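You operate a simulated robot arm through the tools that you are given. There is no shell and no other tool.

Carry out the task below with a simulated robot arm. There is one attempt and no reset: what you move stays moved.

JOB
Set the trip dial to 4 bar and prove it with the pump.
Fine: collar tight on the steel plug, type on SWITCH, release closed; pump till the lamp lights, then open the release.

Only the result counts: the job must be done as asked and must still hold three seconds after the hand-in. Knocking over, shifting, dropping, spilling or breaking anything else fails it.

ROBOT AND FRAMES
A 6-joint arm with a fingered hand, fixed in place. Base frame: the origin is at the foot of the arm, x ahead of it, y to its left, z up; the work surface is at about z = 0.8. Readings come in m, degrees, newtons and seconds.
With the tool pointing down near the work surface it reaches from about 0.34 to 0.82 m from the base axis. Its first joint turns from -166.0 to 166.0 degrees. Payload 4 kg.
Tool frame: the origin (TCP) lies between the finger pads and is the grasp point; the fingertips stand 0.026 m ahead of it; z points along the fingers, y is the line along which they close. Largest opening 0.132 m; the body of the gripper starts 0.073 m behind the TCP. The gripper is a hand of 5 fingers: y runs from the thumb to the fingers, the wrist lies at [0, 0, -0.239] in the tool frame, and closing takes about 1.5 s.
Orientation is that of the tool frame in the base frame, as a unit quaternion [w, x, y, z]. With the fingers straight down and closing along the base's y, the tool's x points along the base's -x, its y along +y and its z along -z.

CONTROLS
- The arm moves only by the tool apply_moves. Its argument "commands" is a list of rows, each a list of 3 entries, a list of its own where there are three numbers: the turn, a rotation vector about the base's x, y, z in units of 90 degrees (1.0 is 90 degrees), then the shift along the base's x, y, z in units of 500 mm (1.0 is 500 mm), then the gripper command, from -1 (fully open) to 1 (shut), values between in proportion. In form: [[[wx, wy, wz], [dx, dy, dz], jaw], ...]. A call has 1 to 20 rows; each row is the pose to reach, as a shift and turn from the pose commanded when the call began. A call with a number of a shift or a turn outside -1 to 1 is refused whole. A row lasts 0.2 s, in which the tool goes at most 0.05 m and 8.6 degrees; a call with a longer step from one row to the next is refused whole, and so is a gripper value outside its range. A pose out of reach is approached as far as the arm can. The call stops where the force on the tool passes 50 N (or 10 N more than at its start, if that is more) or the arm is blocked; 0.2 s more then pass. The fingers move at their own pace (about 0.045 m/s each) and stop on an object; they squeeze with about 26 N. The grip force told is the motor's: it shows also when the fingers shut on nothing. Time passes only in rows, and 0.2 s behind the last, so rows that repeat a pose let the fingers close. It gives the time, the measured TCP pose, the force on the tool (base axes), the opening and the grip force at its end, in the units of the frame above (readings bear some noise), with the torque about the TCP (base axes, N m) and any sound that the robot's microphone picked up.
- Cameras (640 x 400 px; columns grow to the right, rows downward): "scene" is fixed at [0.2204, 0.4993, 1.4453]; the picture's right is [-0.71, -0.71, 0.00], its down [-0.49, 0.48, -0.73] and it looks along [0.51, -0.51, -0.69] (base axes); focal length 337 px, centre (320, 200). "wrist" rides on the gripper at [0.085, 0.002, -0.097] in the tool frame; the picture's right is [-0.02, 1.00, 0.00], its down [-0.75, -0.02, -0.66] and it looks along [-0.66, -0.01, 0.75] (tool axes); focal length 270 px, centre (320, 200). There is no depth. A picture from a camera that has moved, and an enlarged one, comes with that camera's place and axes in the base frame and with its lens.
- capture(camera): a new picture of that camera. No time passes.
- hand_shape(shape): the hand has 5 fingers and takes this shape, open, in about a second: jaw (thumb against the fingers, like two jaws); tri (thumb and two fingers); tip (a fingertip pinch); poke (one finger out to press); point (the index stretched); flat (the hand flat); cup (the hand cupped); fist (a fist). The gripper value then closes the fingers along that shape, each until it touches; the sizes above hold for jaw. It gives what a move gives, with no picture.
- inspect(camera, box): a new picture of the part [left, top, right, bottom] of that camera's present view, enlarged. No time passes.
- sign_off(): hands the job in; it is judged then, once.

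Places have to be worked out from the pictures, the camera data and where the tool is seen. Open the gripper and draw the arm clear of the work before you hand the job in, unless the task says otherwise.

The tools are called after "Request:" as name(argument=value, ...) on one line, values as JSON. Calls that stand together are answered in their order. apply_moves: Moves the arm, as the interface text tells. Its arguments: {"type":"object","properties":{"commands":{"type":"array","items":{"type":"array"}}},"required":["commands"]} The other tools are called the same way: hand_shape (shape) gives the hand a shape; capture (camera) takes a picture; inspect (camera, box) takes an enlarged picture of a part of a camera's view; sign_off () hands the job in.

At the start:

```text
time_s: 0.0
position: [0.4452, -0.0382, 1.1484]
ee_rot: [0.0, 0.0, 1.0, 0.0]
contact_force: [0.5, -0.4, 0.5]
wrist_torque: [0.01, 0.01, -0.01]
grip_width: 0.1317
gripper_force: 0.1
shape: jaw
```

scene: 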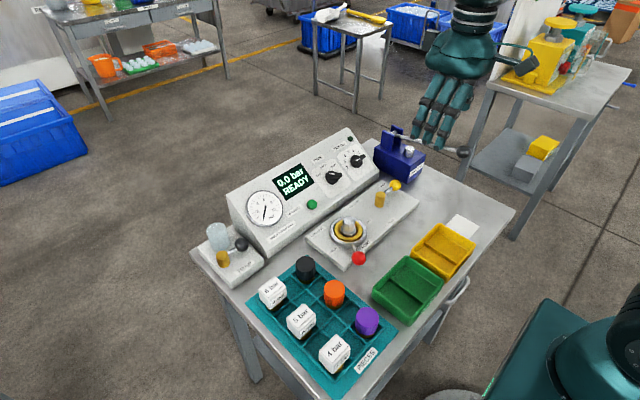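
wrist: 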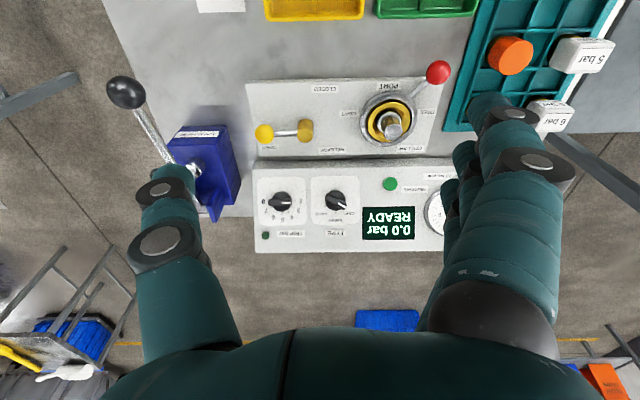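

I start by taking closer looks at the panel, port, release lever and pump before moving anything.

Request:
inspect(camera="scene", box=[220, 110, 440, 250])

Request:
inspect(camera="scene", box=[190, 200, 400, 390])

Request:
inspect(camera="wrist", box=[230, 70, 470, 260])

Request:
inspect(camera="wrist", box=[80, 60, 280, 240])

```text
2.86 times, centred on (330, 180) of scene
camera zoom: at [0.2204, 0.4993, 1.4453], right [-0.71, -0.71, 0.0], down [-0.49, 0.48, -0.73], along [0.51, -0.51, -0.69], focal length 964 px, centre (291, 257)
```

zoom: 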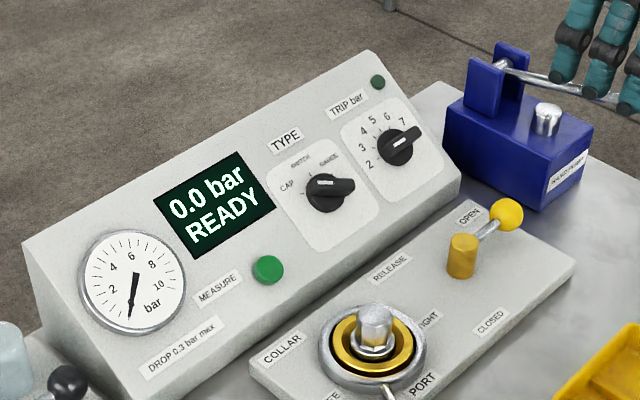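

```text
2.11 times, centred on (295, 295) of scene
camera zoom: at [0.2204, 0.4993, 1.4453], right [-0.71, -0.71, 0.0], down [-0.49, 0.48, -0.73], along [0.51, -0.51, -0.69], focal length 710 px, centre (373, 0)
```

zoom: 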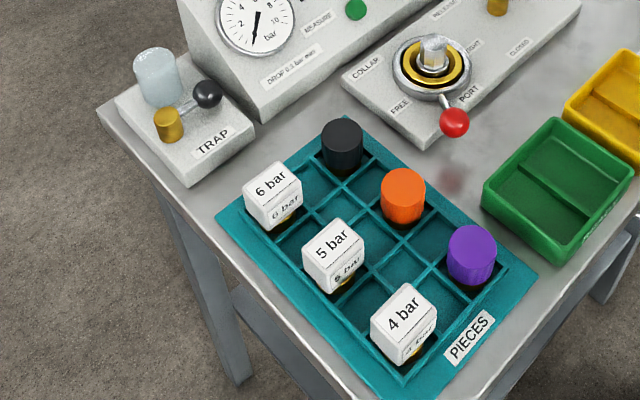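

```text
2.11 times, centred on (350, 165) of wrist
camera zoom: at [0.3593, -0.0364, 1.2458], right [0.02, 1.0, 0.0], down [0.75, -0.02, 0.66], along [0.66, -0.01, -0.75], focal length 569 px, centre (257, 274)
```

zoom: 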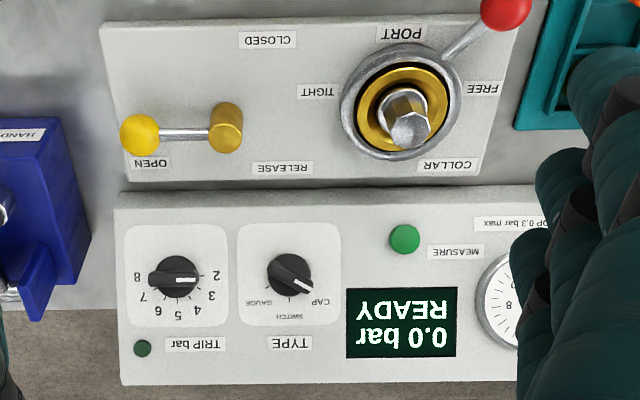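

```text
2.22 times, centred on (180, 150) of wrist
camera zoom: at [0.3593, -0.0364, 1.2458], right [0.02, 1.0, 0.0], down [0.75, -0.02, 0.66], along [0.66, -0.01, -0.75], focal length 601 px, centre (631, 311)
```

zoom: 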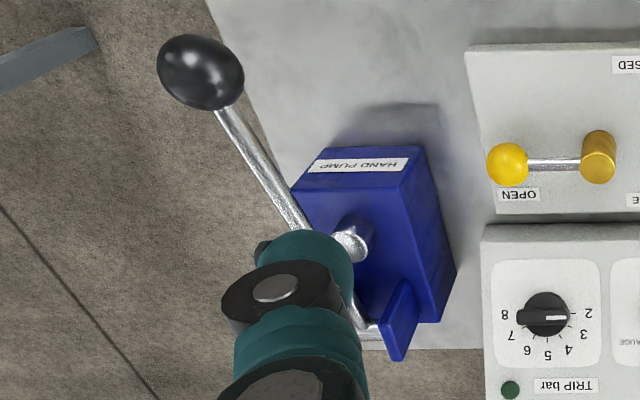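

The panel faces the arm, sloped about 38°. TYPE looks to be on CAP, the trip dial's mark is unclear, the release points to OPEN and the collar lever is near FREE. I zoom in more tightly to read the knobs.

Request:
inspect(camera="wrist", box=[255, 170, 375, 245])

Request:
inspect(camera="scene", box=[305, 135, 385, 195])

Request:
inspect(camera="wrist", box=[330, 50, 480, 170])

Request:
inspect(camera="scene", box=[300, 170, 430, 275])

```text
5.33 times, centred on (315, 208) of wrist
camera zoom: at [0.3593, -0.0364, 1.2458], right [0.02, 1.0, 0.0], down [0.75, -0.02, 0.66], along [0.66, -0.01, -0.75], focal length 1442 px, centre (347, 160)
```

zoom: 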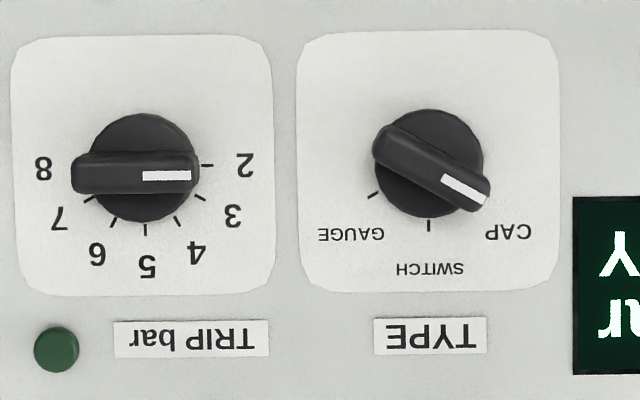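

```text
6.67 times, centred on (345, 165) of scene
camera zoom: at [0.2204, 0.4993, 1.4453], right [-0.71, -0.71, 0.0], down [-0.49, 0.48, -0.73], along [0.51, -0.51, -0.69], focal length 2249 px, centre (153, 433)
```

zoom: 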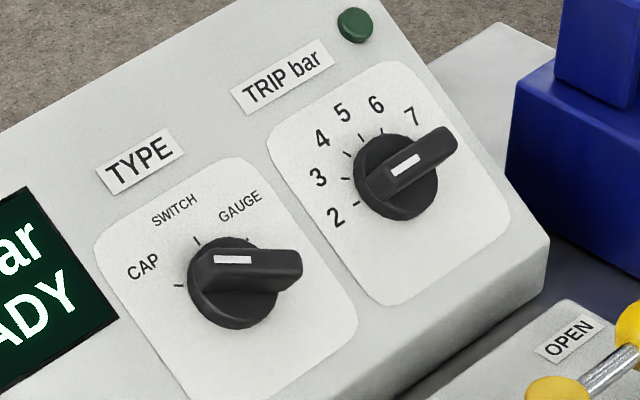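

```text
3.33 times, centred on (405, 110) of wrist
camera zoom: at [0.3593, -0.0364, 1.2458], right [0.02, 1.0, 0.0], down [0.75, -0.02, 0.66], along [0.66, -0.01, -0.75], focal length 901 px, centre (37, 500)
```

zoom: 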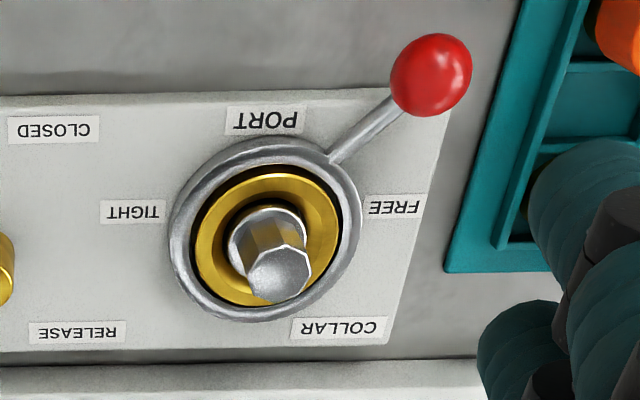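

```text
3.81 times, centred on (365, 222) of scene
camera zoom: at [0.2204, 0.4993, 1.4453], right [-0.71, -0.71, 0.0], down [-0.49, 0.48, -0.73], along [0.51, -0.51, -0.69], focal length 1285 px, centre (149, 114)
```

zoom: 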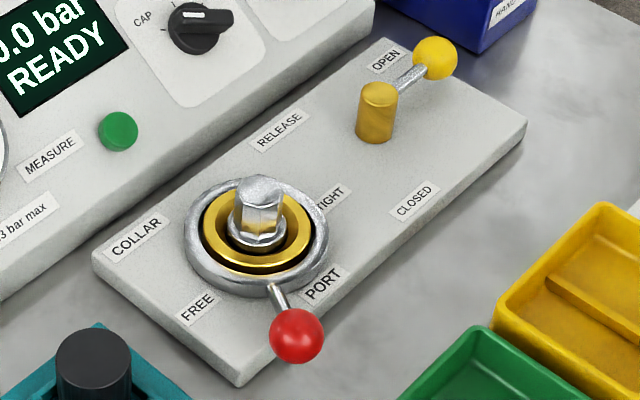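

Readings: trip dial on 2 and TYPE on CAP, so both need a 60° clockwise turn. I try the fingertip pinch up here in free air to see how it looks.

Request:
hand_shape(shape="tip")

Request:
capture(camera="wrist")

Request:
inspect(camera="scene", box=[370, 0, 550, 180])

```text
time_s: 0.9
position: [0.4449, -0.0383, 1.1485]
ee_rot: [0.0, 0.0, 1.0, 0.0]
contact_force: [0.4, -0.8, 0.2]
wrist_torque: [0.0, -0.02, 0.01]
grip_width: 0.1317
gripper_force: 0.1
shape: tip
```

```text
taken
camera wrist: at [0.3593, -0.0364, 1.2458], right [0.02, 1.0, 0.0], down [0.75, -0.02, 0.66], along [0.66, -0.01, -0.75], focal length 270 px, centre (320, 200)
```

wrist: 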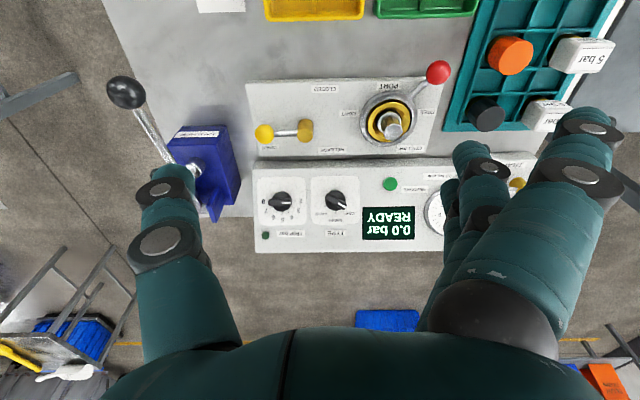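

```text
2.22 times, centred on (460, 90) of scene
camera zoom: at [0.2204, 0.4993, 1.4453], right [-0.71, -0.71, 0.0], down [-0.49, 0.48, -0.73], along [0.51, -0.51, -0.69], focal length 750 px, centre (9, 444)
```

zoom: 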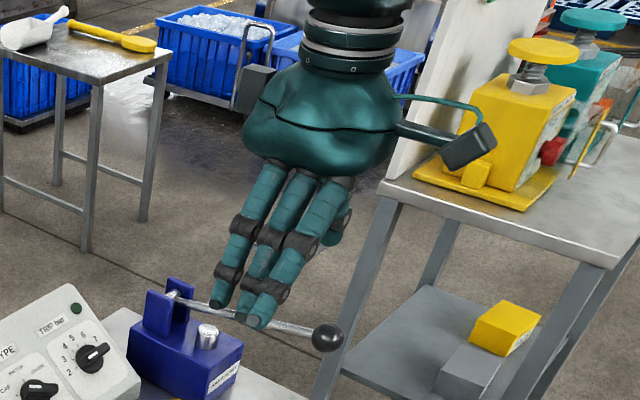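

In the tip shape the index opens wide and the others curl less. I close it in the air to see where the tips meet.

Request:
apply_moves(commands=[[[0, 0, 0], [0, 0, 0], 1], [[0, 0, 0], [0, 0, 0], 1], [[0, 0, 0], [0, 0, 0], 1], [[0, 0, 0], [0, 0, 0], 1], [[0, 0, 0], [0, 0, 0], 1], [[0, 0, 0], [0, 0, 0], 1], [[0, 0, 0], [0, 0, 0], 1], [[0, 0, 0], [0, 0, 0], 1]])

Request:
capture(camera="wrist")

Request:
inspect(camera="scene", box=[370, 0, 550, 180])

```text
time_s: 2.7
position: [0.444, -0.0387, 1.1481]
ee_rot: [0.0, 0.0, 1.0, 0.0]
contact_force: [0.6, -0.1, -0.3]
wrist_torque: [-0.01, -0.01, -0.01]
grip_width: 0.0
gripper_force: 13.8
shape: tip
```

```text
taken
camera wrist: at [0.3593, -0.0364, 1.2458], right [0.02, 1.0, 0.0], down [0.75, -0.02, 0.66], along [0.66, -0.01, -0.75], focal length 270 px, centre (320, 200)
```

wrist: 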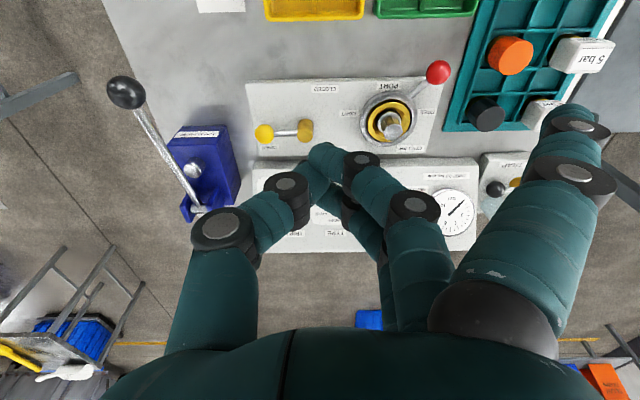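

```text
2.22 times, centred on (460, 90) of scene
camera zoom: at [0.2204, 0.4993, 1.4453], right [-0.71, -0.71, 0.0], down [-0.49, 0.48, -0.73], along [0.51, -0.51, -0.69], focal length 750 px, centre (9, 444)
```

zoom: 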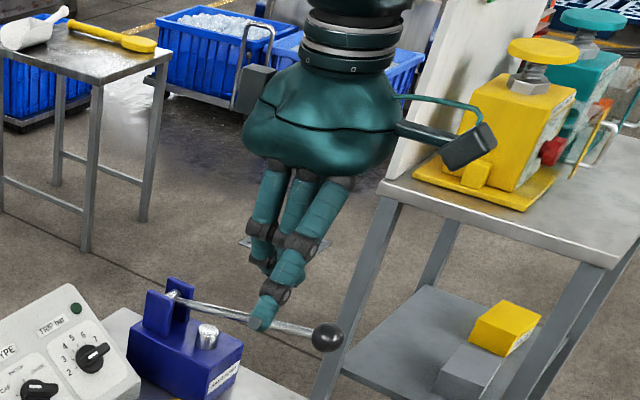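

I look closer at where the pinch meets and which finger stays out.

Request:
inspect(camera="wrist", box=[160, 90, 480, 290])

Request:
inspect(camera="scene", box=[420, 60, 510, 150])

```text
2.00 times, centred on (320, 190) of wrist
camera zoom: at [0.3593, -0.0364, 1.2458], right [0.02, 1.0, 0.0], down [0.75, -0.02, 0.66], along [0.66, -0.01, -0.75], focal length 541 px, centre (320, 220)
```

zoom: 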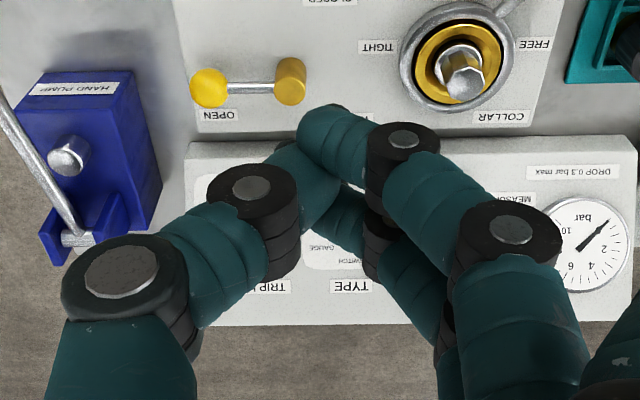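

```text
4.44 times, centred on (465, 105) of scene
camera zoom: at [0.2204, 0.4993, 1.4453], right [-0.71, -0.71, 0.0], down [-0.49, 0.48, -0.73], along [0.51, -0.51, -0.69], focal length 1499 px, centre (-324, 622)
```

zoom: 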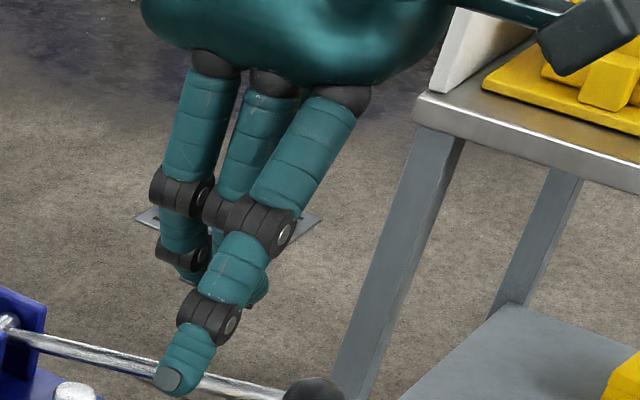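

In "tip" one finger stays stretched out to the side, which could foul things. I look at the jaw and tri shapes closed for comparison.

Request:
hand_shape(shape="tri")

Request:
apply_moves(commands=[[[0, 0, 0], [0, 0, 0], 0.7], [[0, 0, 0], [0, 0, 0], 0.7], [[0, 0, 0], [0, 0, 0], 0.7], [[0, 0, 0], [0, 0, 0], 0.7], [[0, 0, 0], [0, 0, 0], 0.7], [[0, 0, 0], [0, 0, 0], 0.7], [[0, 0, 0], [0, 0, 0], 0.7], [[0, 0, 0], [0, 0, 0], 0.7]])

Request:
capture(camera="wrist")

Request:
inspect(camera="scene", box=[420, 60, 510, 150])

Request:
hand_shape(shape="jaw")

Request:
apply_moves(commands=[[[0, 0, 0], [0, 0, 0], 0.7], [[0, 0, 0], [0, 0, 0], 0.7], [[0, 0, 0], [0, 0, 0], 0.7], [[0, 0, 0], [0, 0, 0], 0.7], [[0, 0, 0], [0, 0, 0], 0.7], [[0, 0, 0], [0, 0, 0], 0.7], [[0, 0, 0], [0, 0, 0], 0.7], [[0, 0, 0], [0, 0, 0], 0.7]])

Request:
capture(camera="wrist")

Request:
inspect(camera="scene", box=[420, 60, 510, 150])

```text
time_s: 3.6
position: [0.4446, -0.0377, 1.1496]
ee_rot: [0.0, 0.0, 1.0, 0.0]
contact_force: [0.4, 0.5, 0.2]
wrist_torque: [0.01, -0.04, 0.02]
grip_width: 0.1322
gripper_force: 0.1
shape: tri
```

```text
time_s: 5.4
position: [0.4449, -0.0386, 1.148]
ee_rot: [-0.001, 0.0, 1.0, 0.0]
contact_force: [-0.4, 0.6, 0.1]
wrist_torque: [-0.01, 0.01, -0.01]
grip_width: 0.0206
gripper_force: 0.0
shape: tri
```

```text
taken
camera wrist: at [0.3593, -0.0364, 1.2458], right [0.02, 1.0, 0.0], down [0.75, -0.02, 0.66], along [0.66, -0.01, -0.75], focal length 270 px, centre (320, 200)
```

wrist: 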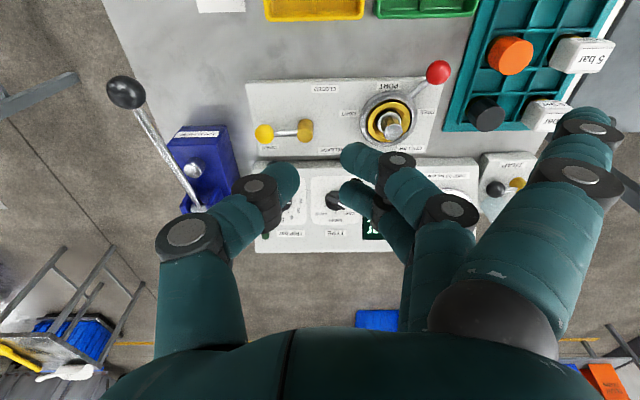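

```text
4.44 times, centred on (465, 105) of scene
camera zoom: at [0.2204, 0.4993, 1.4453], right [-0.71, -0.71, 0.0], down [-0.49, 0.48, -0.73], along [0.51, -0.51, -0.69], focal length 1499 px, centre (-324, 622)
```

zoom: 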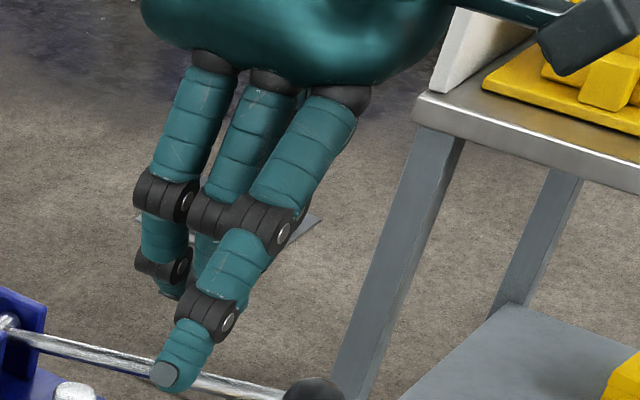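

```text
time_s: 6.3
position: [0.4456, -0.0382, 1.1494]
ee_rot: [0.0, 0.0, 1.0, 0.0]
contact_force: [0.0, -0.4, 0.6]
wrist_torque: [0.06, 0.03, 0.02]
grip_width: 0.132
gripper_force: 0.0
shape: jaw
```

```text
time_s: 8.1
position: [0.445, -0.0382, 1.1492]
ee_rot: [0.0, 0.0, 1.0, -0.001]
contact_force: [0.3, -0.1, 0.4]
wrist_torque: [0.0, 0.0, -0.01]
grip_width: 0.0204
gripper_force: 0.2
shape: jaw
```

```text
taken
camera wrist: at [0.3593, -0.0364, 1.2458], right [0.02, 1.0, 0.0], down [0.75, -0.02, 0.66], along [0.66, -0.01, -0.75], focal length 270 px, centre (320, 200)
```

wrist: 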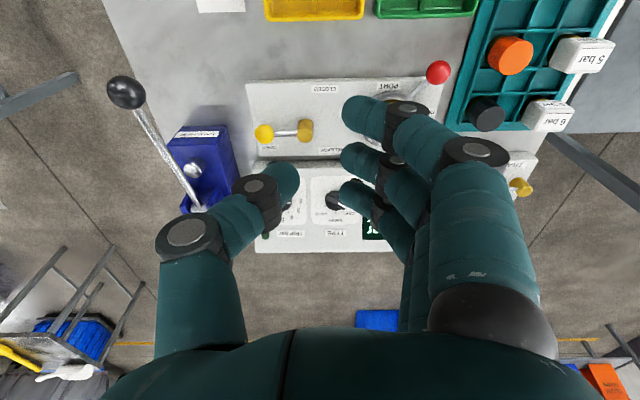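

```text
4.44 times, centred on (465, 105) of scene
camera zoom: at [0.2204, 0.4993, 1.4453], right [-0.71, -0.71, 0.0], down [-0.49, 0.48, -0.73], along [0.51, -0.51, -0.69], focal length 1499 px, centre (-324, 622)
```

zoom: 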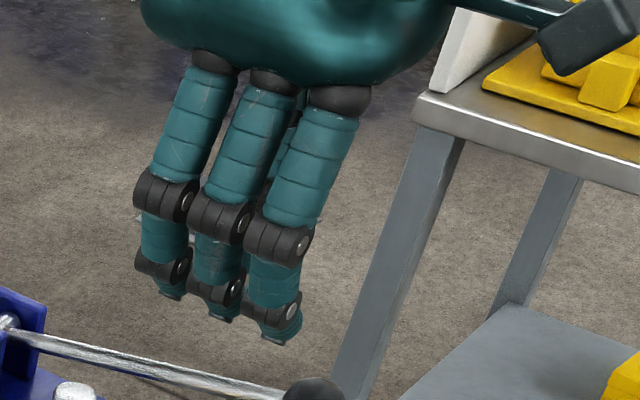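

Jaw gives a compact three-finger-plus-thumb grip, so I use that. Next I bring the camera nearer the panel, still tool-down, to measure the knobs better.

Request:
apply_moves(commands=[[[0, 0, 0], [0.062, -0.009, -0.059], -1], [[0, 0, 0], [0.124, -0.018, -0.118], -1], [[0, 0, 0], [0.186, -0.027, -0.177], -1], [[0, 0, 0], [0.248, -0.036, -0.236], -1], [[0, 0, 0], [0.31, -0.044, -0.296], -1], [[0, 0, 0], [0.31, -0.044, -0.296], -1], [[0, 0, 0], [0.31, -0.044, -0.296], -1]])

Request:
capture(camera="wrist")

Request:
capture(camera="scene")

```text
time_s: 9.7
position: [0.6012, -0.0604, 1.0022]
ee_rot: [0.0, 0.0, 1.0, 0.0]
contact_force: [0.4, -0.5, 0.8]
wrist_torque: [-0.01, -0.03, 0.02]
grip_width: 0.1318
gripper_force: 0.1
shape: jaw
```

```text
taken
camera wrist: at [0.5152, -0.059, 1.0994], right [0.02, 1.0, 0.0], down [0.75, -0.02, 0.66], along [0.66, -0.01, -0.75], focal length 270 px, centre (320, 200)
```

wrist: 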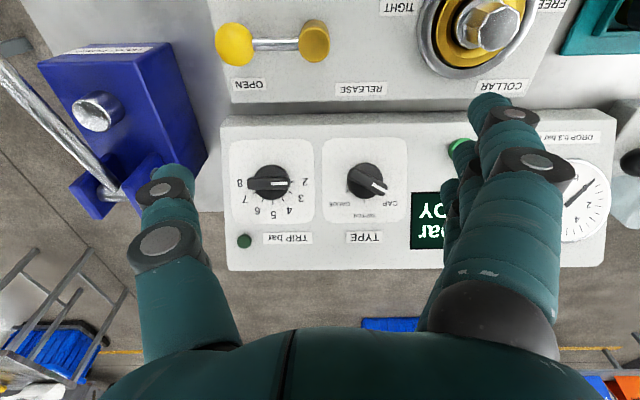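

```text
taken
```

scene: 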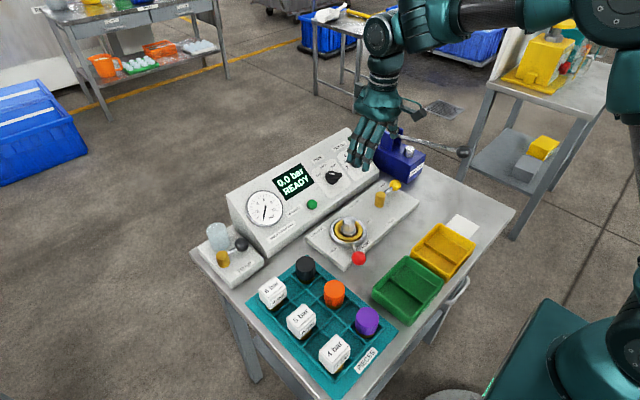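

I zoom in on both knobs from this closer viewpoint to triangulate against the earlier wrist view.

Request:
inspect(camera="wrist", box=[220, 110, 420, 280])

Request:
inspect(camera="wrist", box=[200, 0, 560, 120])

```text
2.35 times, centred on (320, 195) of wrist
camera zoom: at [0.5152, -0.059, 1.0994], right [0.02, 1.0, 0.0], down [0.75, -0.02, 0.66], along [0.66, -0.01, -0.75], focal length 636 px, centre (320, 212)
```

zoom: 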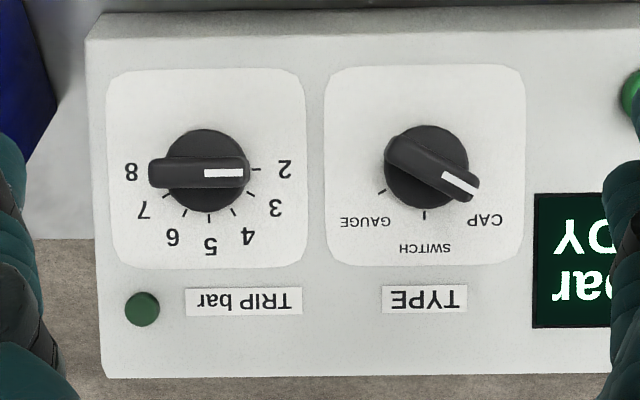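

```text
1.78 times, centred on (380, 60) of wrist
camera zoom: at [0.5152, -0.059, 1.0994], right [0.02, 1.0, 0.0], down [0.75, -0.02, 0.66], along [0.66, -0.01, -0.75], focal length 480 px, centre (213, 449)
```

zoom: 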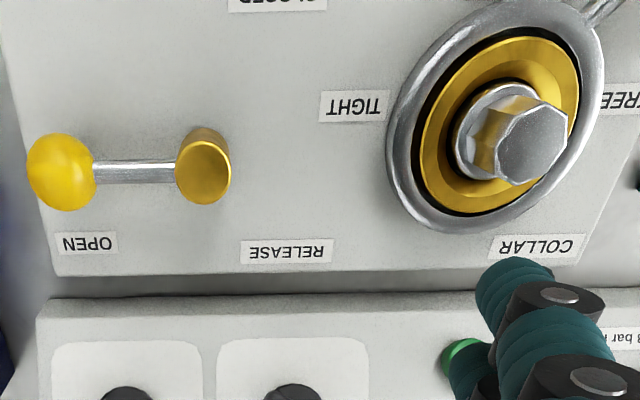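

Triangulation puts the TRIP bar near (0.677, -0.111, 0.888) and the TYPE bar near (0.676, -0.015, 0.889). Now I tilt the tool 38° to face the panel squarely, hovering about 0.13 m off the TYPE knob.

Request:
apply_moves(commands=[[[0, -0.0844, 0], [-0.002, 0.018, -0.004], -1], [[0, -0.1689, 0], [-0.004, 0.036, -0.008], -1], [[0, -0.2533, 0], [-0.006, 0.054, -0.012], -1], [[0, -0.3378, 0], [-0.008, 0.072, -0.017], -1], [[0, -0.4222, 0], [-0.01, 0.09, -0.022], -1], [[0, -0.4222, 0], [-0.01, 0.09, -0.022], 0.2], [[0, -0.4222, 0], [-0.01, 0.09, -0.022], 0.2], [[0, -0.4222, 0], [-0.01, 0.09, -0.022], 0.2], [[0, -0.4222, 0], [-0.01, 0.09, -0.022], 0.2]])

Request:
capture(camera="wrist")

Request:
capture(camera="scene")

```text
time_s: 11.7
position: [0.5954, -0.0148, 0.9907]
ee_rot: [0.326, -0.001, 0.945, 0.001]
contact_force: [-1.0, 0.2, -0.3]
wrist_torque: [0.03, 0.02, -0.02]
grip_width: 0.0535
gripper_force: 0.0
shape: jaw
```

```text
taken
camera wrist: at [0.4683, -0.0134, 1.0153], right [0.02, 1.0, 0.01], down [0.19, -0.02, 0.98], along [0.98, -0.01, -0.19], focal length 270 px, centre (320, 200)
```

wrist: 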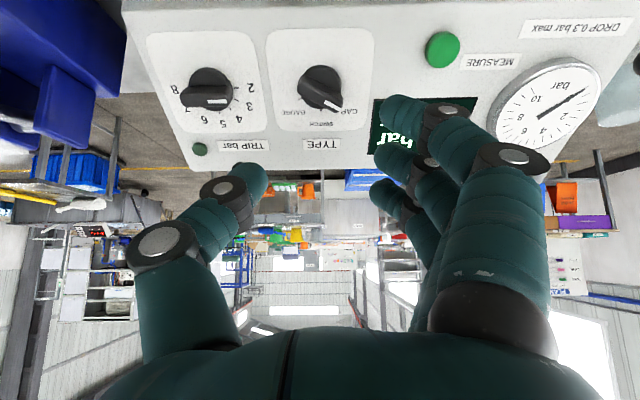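

```text
taken
```

scene: 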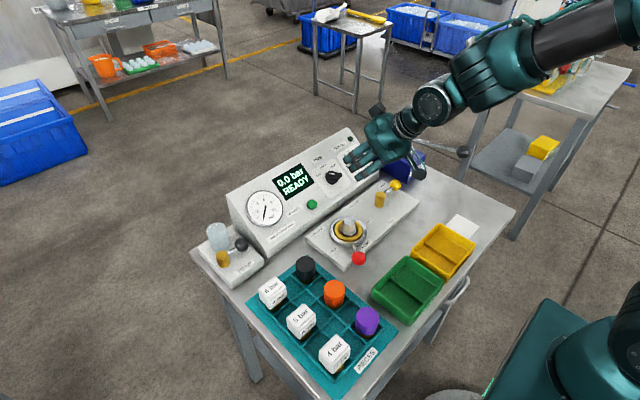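

This lower view gives good parallax. I zoom in on both knobs to fix their height off the panel.

Request:
inspect(camera="wrist", box=[130, 0, 390, 180])

Request:
inspect(camera="scene", box=[300, 95, 440, 205])

```text
2.22 times, centred on (260, 90) of wrist
camera zoom: at [0.4683, -0.0134, 1.0153], right [0.02, 1.0, 0.01], down [0.19, -0.02, 0.98], along [0.98, -0.01, -0.19], focal length 601 px, centre (453, 444)
```

zoom: 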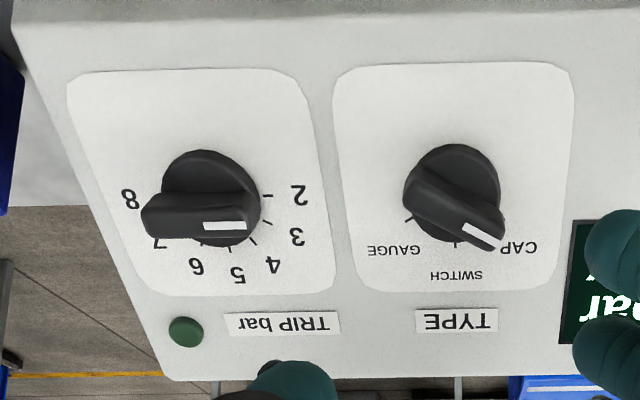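

```text
3.64 times, centred on (370, 150) of scene
camera zoom: at [0.2204, 0.4993, 1.4453], right [-0.71, -0.71, 0.0], down [-0.49, 0.48, -0.73], along [0.51, -0.51, -0.69], focal length 1227 px, centre (138, 382)
```

zoom: 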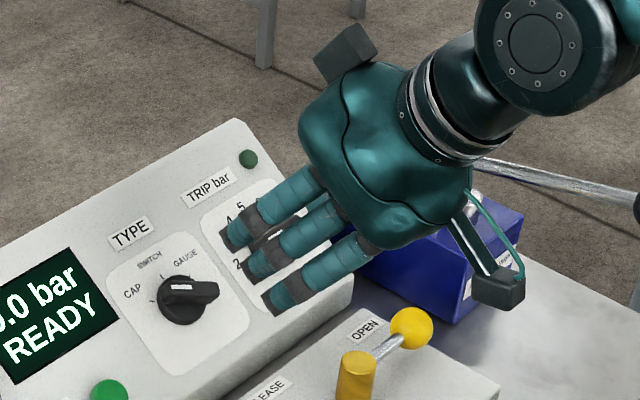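

The bar tops work out at about 0.027 m above the panel: TYPE near (0.679, -0.0145, 0.887), TRIP near (0.679, -0.112, 0.887). I turn the hand -60° about its axis so the fingers straddle the TYPE bar crosswise.

Request:
apply_moves(commands=[[[-0.0513, 0, 0.0657], [0, 0, 0], 0.2], [[-0.1026, 0, 0.1313], [0, 0, 0], 0.2], [[-0.1539, 0, 0.197], [0, 0, 0], 0.2], [[-0.2052, 0, 0.2627], [0, 0, 0], 0.2], [[-0.2565, 0, 0.3283], [0, 0, 0], 0.2], [[-0.3079, 0, 0.394], [0, 0, 0], 0.2], [[-0.3592, 0, 0.4597], [0, 0, 0], 0.2], [[-0.4105, 0, 0.5253], [0, 0, 0], 0.2], [[-0.4105, 0, 0.5253], [0, 0, 0], 0.2]])

Request:
capture(camera="wrist")

Request:
capture(camera="scene")

```text
time_s: 13.7
position: [0.5944, -0.015, 0.9903]
ee_rot: [0.282, -0.473, 0.819, -0.163]
contact_force: [0.2, 0.6, -0.3]
wrist_torque: [-0.03, 0.03, -0.02]
grip_width: 0.0533
gripper_force: 0.1
shape: jaw
```

```text
taken
camera wrist: at [0.4996, -0.0874, 1.0395], right [-0.67, 0.52, -0.53], down [-0.1, 0.65, 0.76], along [0.73, 0.56, -0.38], focal length 270 px, centre (320, 200)
```

wrist: 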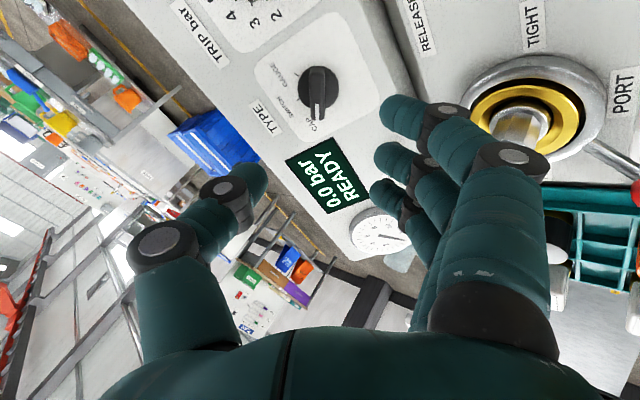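

```text
taken
```

scene: 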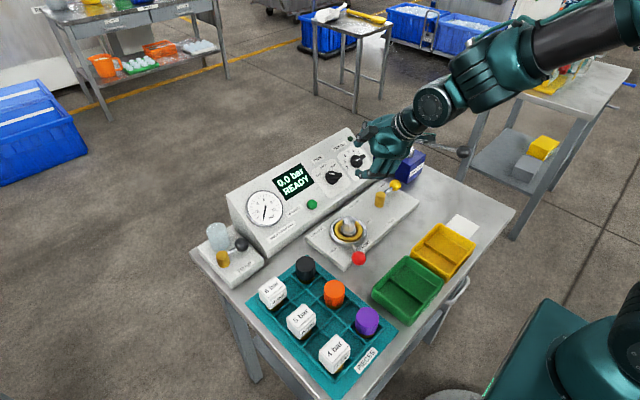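

The TYPE bar now lines up with the gap between thumb and fingers. I go about 60% of the way in along the knob axis and check.

Request:
apply_moves(commands=[[[0, 0, 0], [0.03, 0, -0.036], 0.2], [[0, 0, 0], [0.06, 0, -0.073], 0.2], [[0, 0, 0], [0.089, 0.001, -0.109], 0.2], [[0, 0, 0], [0.089, 0.001, -0.109], 0.2]])

Request:
capture(camera="wrist")

Request:
inspect(camera="scene", box=[290, 100, 430, 210])

```text
time_s: 14.7
position: [0.6395, -0.0142, 0.9352]
ee_rot: [0.282, -0.473, 0.819, -0.163]
contact_force: [-0.5, -0.4, 0.3]
wrist_torque: [-0.03, -0.02, 0.0]
grip_width: 0.0537
gripper_force: 0.0
shape: jaw
```

```text
taken
camera wrist: at [0.5441, -0.0861, 0.9844], right [-0.67, 0.52, -0.53], down [-0.1, 0.64, 0.76], along [0.73, 0.56, -0.38], focal length 270 px, centre (320, 200)
```

wrist: 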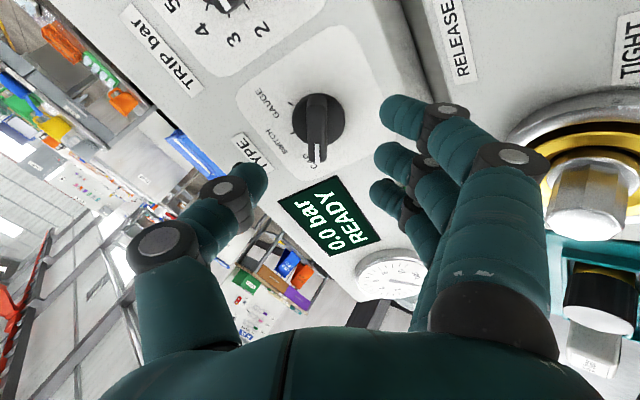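

```text
3.64 times, centred on (360, 155) of scene
camera zoom: at [0.2204, 0.4993, 1.4453], right [-0.71, -0.71, 0.0], down [-0.49, 0.48, -0.73], along [0.51, -0.51, -0.69], focal length 1227 px, centre (174, 364)
```

zoom: 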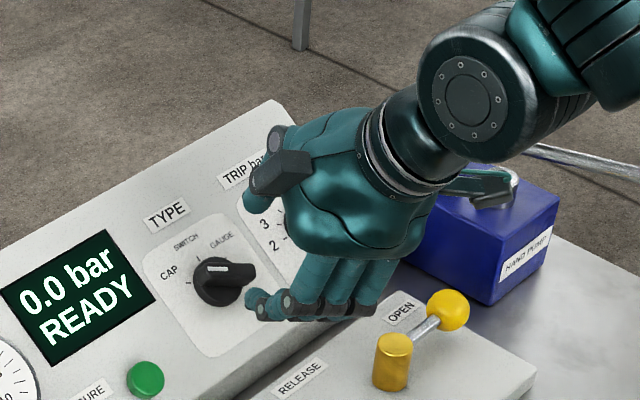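

Alignment holds: the bar sits midway between thumb and fingertips. I go the rest of the way in small steps, watching the force.

Request:
apply_moves(commands=[[[0, 0, 0], [0.02, 0, -0.024], 0.2], [[0, 0, 0], [0.04, 0, -0.048], 0.2], [[0, 0, 0], [0.05, 0, -0.061], 0.2], [[0, 0, 0], [0.056, 0, -0.068], 0.2], [[0, 0, 0], [0.056, 0, -0.068], 0.2]])

Request:
capture(camera="wrist")

Request:
inspect(camera="scene", box=[290, 100, 430, 210])

```text
time_s: 15.9
position: [0.6677, -0.0141, 0.9018]
ee_rot: [0.282, -0.473, 0.819, -0.163]
contact_force: [-0.2, 0.6, 0.0]
wrist_torque: [-0.04, 0.0, -0.01]
grip_width: 0.0535
gripper_force: 0.1
shape: jaw
```

```text
taken
camera wrist: at [0.5725, -0.0865, 0.9509], right [-0.67, 0.52, -0.53], down [-0.1, 0.64, 0.76], along [0.73, 0.56, -0.38], focal length 270 px, centre (320, 200)
```

wrist: 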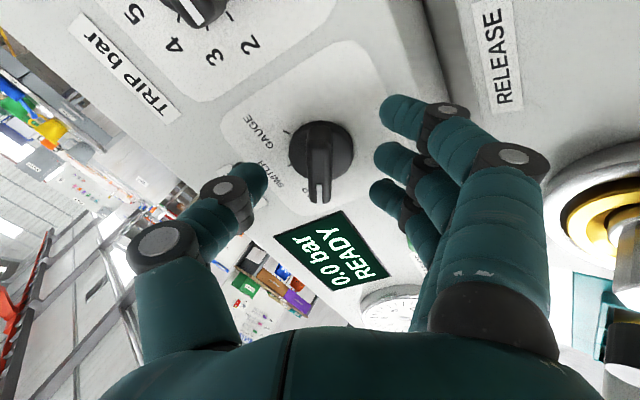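

```text
3.64 times, centred on (360, 155) of scene
camera zoom: at [0.2204, 0.4993, 1.4453], right [-0.71, -0.71, 0.0], down [-0.49, 0.48, -0.73], along [0.51, -0.51, -0.69], focal length 1227 px, centre (174, 364)
```

zoom: 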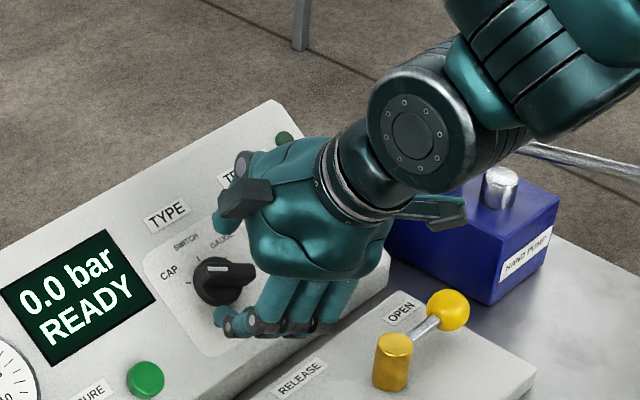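

The bar top appears about 0.02 m ahead of the TCP, so fingertips overlap it by only 5 to 7 mm. I advance 4 mm more and then close.

Request:
apply_moves(commands=[[[0, 0, 0], [0.0025, 0, -0.0032], 0.2], [[0, 0, 0], [0.005, 0, -0.0063], 0.2], [[0, 0, 0], [0.005, 0, -0.0063], 0.5], [[0, 0, 0], [0.005, 0, -0.0063], 0.7], [[0, 0, 0], [0.005, 0, -0.0063], 1], [[0, 0, 0], [0.005, 0, -0.0063], 1], [[0, 0, 0], [0.005, 0, -0.0063], 1], [[0, 0, 0], [0.005, 0, -0.0063], 1], [[0, 0, 0], [0.005, 0, -0.0063], 1]])

Request:
capture(camera="wrist")

Request:
inspect(camera="scene", box=[290, 100, 430, 210])

```text
time_s: 17.9
position: [0.6697, -0.0146, 0.8974]
ee_rot: [0.282, -0.472, 0.819, -0.163]
contact_force: [8.4, -4.3, 1.5]
wrist_torque: [-0.04, -0.04, 0.01]
grip_width: 0.002
gripper_force: 26.1
shape: jaw
```

```text
taken
camera wrist: at [0.5754, -0.0863, 0.9483], right [-0.67, 0.52, -0.53], down [-0.1, 0.64, 0.76], along [0.73, 0.56, -0.38], focal length 270 px, centre (320, 200)
```

wrist: 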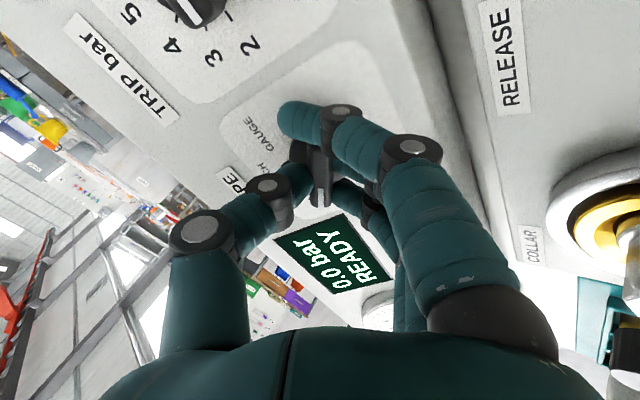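

```text
3.64 times, centred on (360, 155) of scene
camera zoom: at [0.2204, 0.4993, 1.4453], right [-0.71, -0.71, 0.0], down [-0.49, 0.48, -0.73], along [0.51, -0.51, -0.69], focal length 1227 px, centre (174, 364)
```

zoom: 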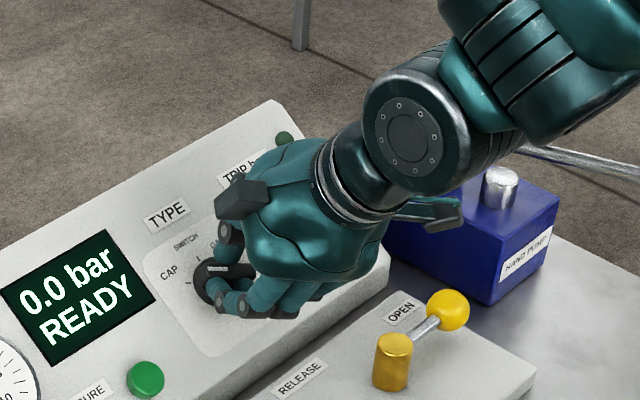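

The grip holds the bar (26 N). I rotate the hand +60° about the knob axis to bring the pointer from CAP to SWITCH.

Request:
apply_moves(commands=[[[0.0513, 0, -0.0657], [0, 0, 0], 1], [[0.1026, 0, -0.1313], [0, 0, 0], 1], [[0.1539, 0, -0.197], [0, 0, 0], 1], [[0.2052, 0, -0.2627], [0, 0, 0], 1], [[0.2565, 0, -0.3283], [0, 0, 0], 1], [[0.3079, 0, -0.394], [0, 0, 0], 1], [[0.3592, 0, -0.4597], [0, 0, 0], 1], [[0.4105, 0, -0.5253], [0, 0, 0], 1], [[0.4105, 0, -0.5253], [0, 0, 0], 1]])

Request:
capture(camera="wrist")

Request:
inspect(camera="scene", box=[290, 100, 430, 210])

```text
time_s: 19.9
position: [0.67, -0.0155, 0.8979]
ee_rot: [0.326, 0.001, 0.945, 0.0]
contact_force: [15.8, -8.3, 5.1]
wrist_torque: [-0.09, -0.22, -0.08]
grip_width: 0.0016
gripper_force: 26.2
shape: jaw
```

```text
taken
camera wrist: at [0.5427, -0.013, 0.923], right [0.02, 1.0, 0.01], down [0.19, -0.02, 0.98], along [0.98, -0.02, -0.19], focal length 270 px, centre (320, 200)
```

wrist: 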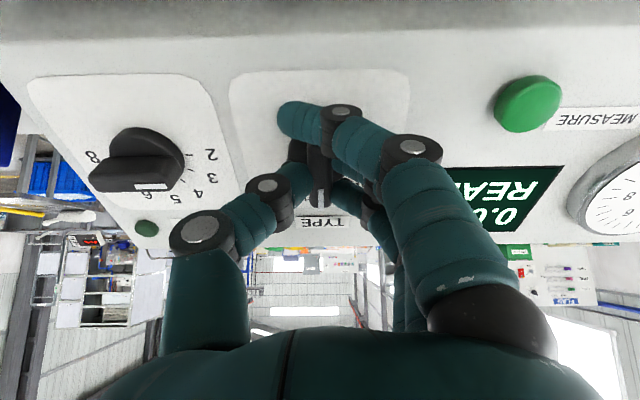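

```text
3.64 times, centred on (360, 155) of scene
camera zoom: at [0.2204, 0.4993, 1.4453], right [-0.71, -0.71, 0.0], down [-0.49, 0.48, -0.73], along [0.51, -0.51, -0.69], focal length 1227 px, centre (174, 364)
```

zoom: 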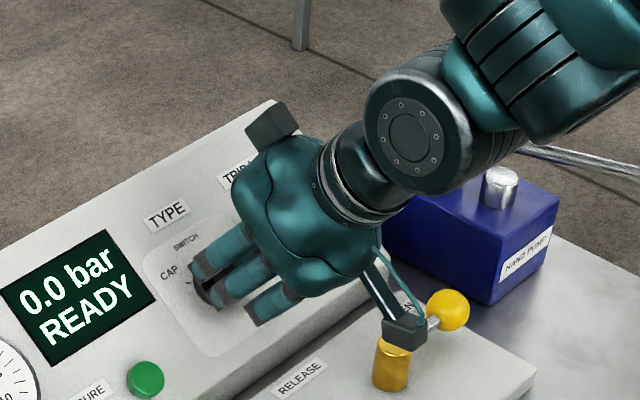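

The bar turned with the hand and now points up-slope toward SWITCH. I open and back off along the axis to verify.

Request:
apply_moves(commands=[[[0, 0, 0], [0, 0, 0], 0.2], [[0, 0, 0], [0, 0, 0], 0.2], [[0, 0, 0], [0, 0, 0], 0.2], [[0, 0, 0], [-0.02, 0, 0.026], 0.2], [[0, 0, 0], [-0.06, 0, 0.077], 0.2], [[0, 0, 0], [-0.11, 0, 0.141], 0.2], [[0, 0, 0], [-0.14, 0, 0.18], 0.2], [[0, 0, 0], [-0.14, 0, 0.18], 0.2]])

Request:
inspect(camera="wrist", box=[130, 0, 390, 180])

Request:
inspect(camera="scene", box=[290, 100, 430, 210])

```text
time_s: 21.7
position: [0.5996, -0.0139, 0.9879]
ee_rot: [0.325, -0.001, 0.946, 0.0]
contact_force: [0.5, 0.3, -0.4]
wrist_torque: [-0.01, 0.01, 0.01]
grip_width: 0.0519
gripper_force: 0.1
shape: jaw
```

```text
2.22 times, centred on (260, 90) of wrist
camera zoom: at [0.4716, -0.0128, 1.0127], right [0.02, 1.0, 0.01], down [0.19, -0.02, 0.98], along [0.98, -0.01, -0.19], focal length 601 px, centre (453, 444)
```

zoom: 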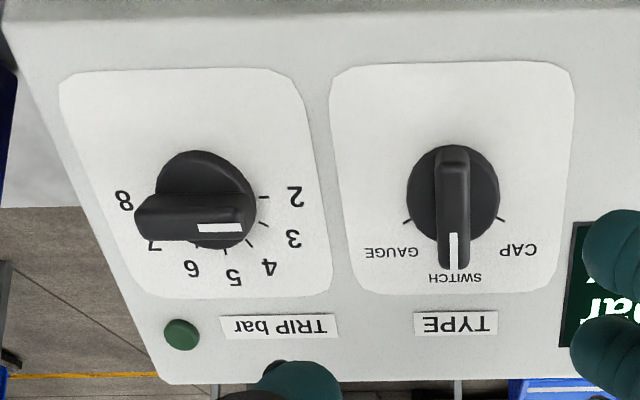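

```text
3.64 times, centred on (360, 155) of scene
camera zoom: at [0.2204, 0.4993, 1.4453], right [-0.71, -0.71, 0.0], down [-0.49, 0.48, -0.73], along [0.51, -0.51, -0.69], focal length 1227 px, centre (174, 364)
```

zoom: 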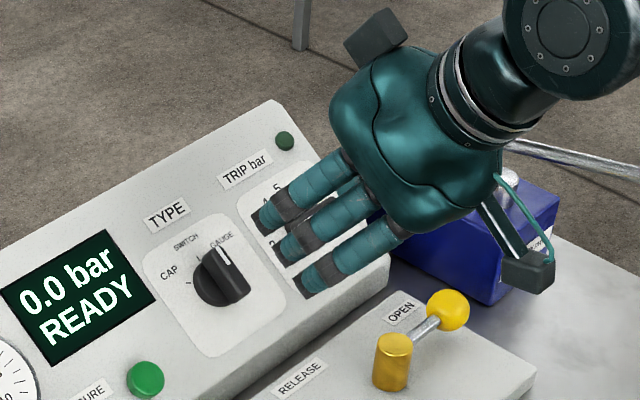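

TYPE is on SWITCH. For the TRIP dial I prefer approaching with the hand turned +90° so the camera stays away from the pump; I move over the dial and turn there in free air to test the joint range.

Request:
apply_moves(commands=[[[0.056, 0, -0.0716], [0, -0.018, 0], 0.2], [[0.112, 0, -0.1433], [0, -0.036, 0], 0.2], [[0.1679, 0, -0.2149], [0, -0.054, 0], 0.2], [[0.2239, 0, -0.2865], [0, -0.072, 0], 0.2], [[0.2799, 0, -0.3582], [0, -0.09, 0], 0.2], [[0.3358, 0, -0.4298], [0, -0.108, 0], 0.2], [[0.3918, 0, -0.5015], [0, -0.126, 0], 0.2], [[0.4478, 0, -0.5731], [0, -0.144, 0], 0.2], [[0.5037, 0, -0.6447], [0, -0.162, 0], 0.2], [[0.5597, 0, -0.7164], [0, -0.18, 0], 0.2], [[0.6157, 0, -0.788], [0, -0.1944, 0], 0.2], [[0.6157, 0, -0.788], [0, -0.1944, 0], 0.2]])

Request:
capture(camera="wrist")

Request:
capture(camera="scene")

```text
time_s: 24.3
position: [0.5997, -0.1136, 0.9884]
ee_rot: [0.231, 0.669, 0.668, 0.23]
contact_force: [-0.4, 0.4, 0.1]
wrist_torque: [0.0, 0.03, -0.02]
grip_width: 0.0524
gripper_force: 0.0
shape: jaw
```

```text
taken
camera wrist: at [0.5406, -0.0278, 1.0661], right [0.79, -0.02, 0.62], down [-0.42, -0.75, 0.51], along [0.45, -0.66, -0.6], focal length 270 px, centre (320, 200)
```

wrist: 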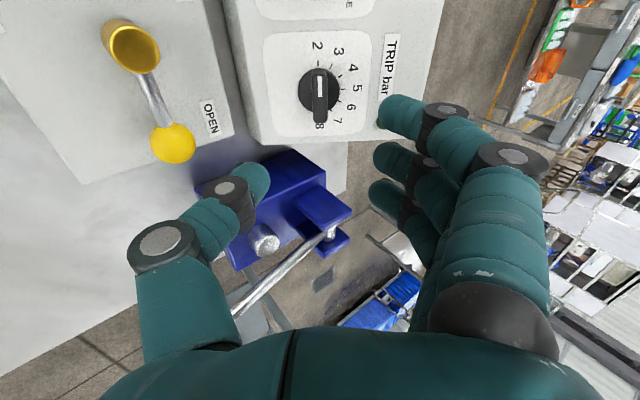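

```text
taken
```

scene: 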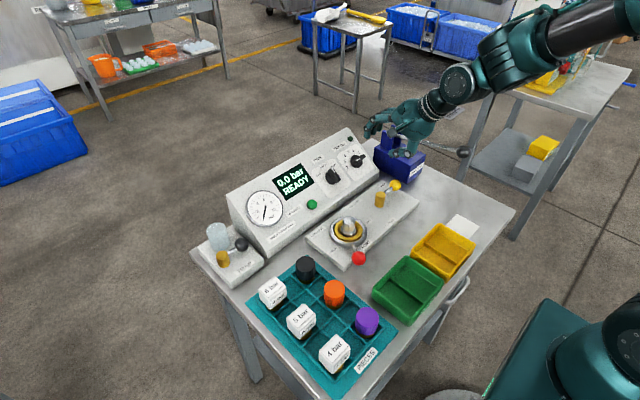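

+90° is reached and the dial's bar lies between the fingers. I test a further +60° here in free air and come back.

Request:
apply_moves(commands=[[[0.0513, 0, -0.0657], [0, 0, 0], 0.2], [[0.1026, 0, -0.1313], [0, 0, 0], 0.2], [[0.1539, 0, -0.197], [0, 0, 0], 0.2], [[0.2052, 0, -0.2627], [0, 0, 0], 0.2], [[0.2565, 0, -0.3283], [0, 0, 0], 0.2], [[0.3079, 0, -0.394], [0, 0, 0], 0.2], [[0.3592, 0, -0.4597], [0, 0, 0], 0.2], [[0.4105, 0, -0.5253], [0, 0, 0], 0.2], [[0.4105, 0, -0.5253], [0, 0, 0], 0.2], [[0.4105, 0, -0.5253], [0, 0, 0], 0.2]])

Request:
apply_moves(commands=[[[-0.0513, 0, 0.0657], [0, 0, 0], 0.2], [[-0.1026, 0, 0.1313], [0, 0, 0], 0.2], [[-0.1539, 0, 0.197], [0, 0, 0], 0.2], [[-0.2052, 0, 0.2627], [0, 0, 0], 0.2], [[-0.2565, 0, 0.3283], [0, 0, 0], 0.2], [[-0.3079, 0, 0.394], [0, 0, 0], 0.2], [[-0.3592, 0, 0.4597], [0, 0, 0], 0.2], [[-0.4105, 0, 0.5253], [0, 0, 0], 0.2], [[-0.4105, 0, 0.5253], [0, 0, 0], 0.2], [[-0.4105, 0, 0.5253], [0, 0, 0], 0.2]])

Request:
inspect(camera="wrist", box=[220, 20, 420, 150])

```text
time_s: 26.5
position: [0.5987, -0.1137, 0.9885]
ee_rot: [0.085, 0.913, 0.244, 0.314]
contact_force: [0.7, 0.1, -0.4]
wrist_torque: [0.02, 0.01, 0.01]
grip_width: 0.052
gripper_force: 0.1
shape: jaw
```

```text
time_s: 28.7
position: [0.6003, -0.1124, 0.9863]
ee_rot: [0.231, 0.668, 0.669, 0.23]
contact_force: [-0.5, 0.2, -0.9]
wrist_torque: [0.01, 0.07, -0.04]
grip_width: 0.0524
gripper_force: 0.1
shape: jaw
```

```text
3.08 times, centred on (320, 85) of wrist
camera zoom: at [0.5405, -0.0274, 1.0653], right [0.79, -0.02, 0.62], down [-0.42, -0.75, 0.51], along [0.45, -0.66, -0.6], focal length 832 px, centre (320, 554)
```

zoom: 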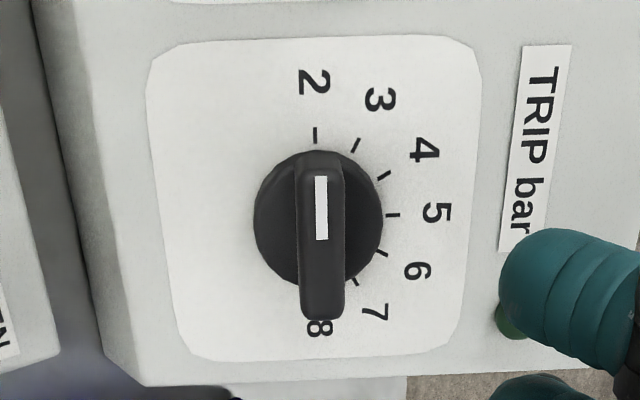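

The full 60° turn is available there. I approach the TRIP dial along its axis with the bar centred between thumb and fingers.

Request:
apply_moves(commands=[[[0, 0, 0], [0.035, 0, -0.045], 0.2], [[0, 0, 0], [0.07, -0.001, -0.09], 0.2], [[0, 0, 0], [0.1, -0.001, -0.128], 0.2], [[0, 0, 0], [0.12, -0.001, -0.154], 0.2], [[0, 0, 0], [0.13, -0.001, -0.166], 0.2], [[0, 0, 0], [0.1365, -0.001, -0.174], 0.2], [[0, 0, 0], [0.1365, -0.001, -0.174], 0.2]])

Request:
capture(camera="wrist")

Request:
inspect(camera="scene", box=[310, 90, 450, 200])

```text
time_s: 30.3
position: [0.6663, -0.1113, 0.9006]
ee_rot: [0.23, 0.669, 0.668, 0.23]
contact_force: [0.0, 0.5, 0.6]
wrist_torque: [0.0, 0.03, 0.01]
grip_width: 0.0521
gripper_force: 0.0
shape: jaw
```

```text
taken
camera wrist: at [0.6081, -0.0271, 0.9785], right [0.79, -0.02, 0.62], down [-0.42, -0.75, 0.51], along [0.45, -0.66, -0.6], focal length 270 px, centre (320, 200)
```

wrist: 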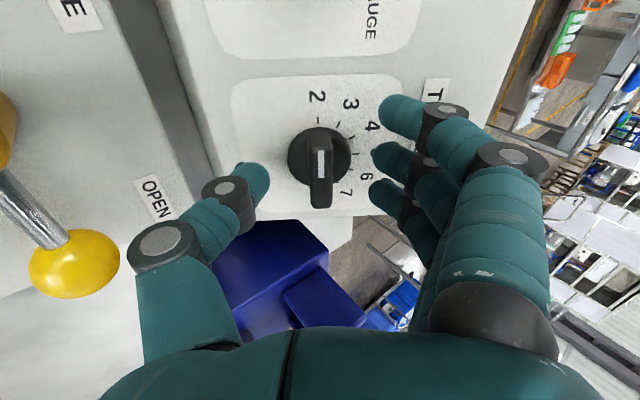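

```text
3.64 times, centred on (380, 145) of scene
camera zoom: at [0.2204, 0.4993, 1.4453], right [-0.71, -0.71, 0.0], down [-0.49, 0.48, -0.73], along [0.51, -0.51, -0.69], focal length 1227 px, centre (102, 400)
```

zoom: 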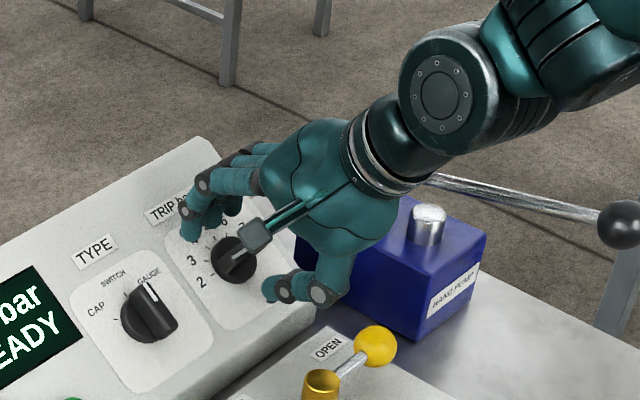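

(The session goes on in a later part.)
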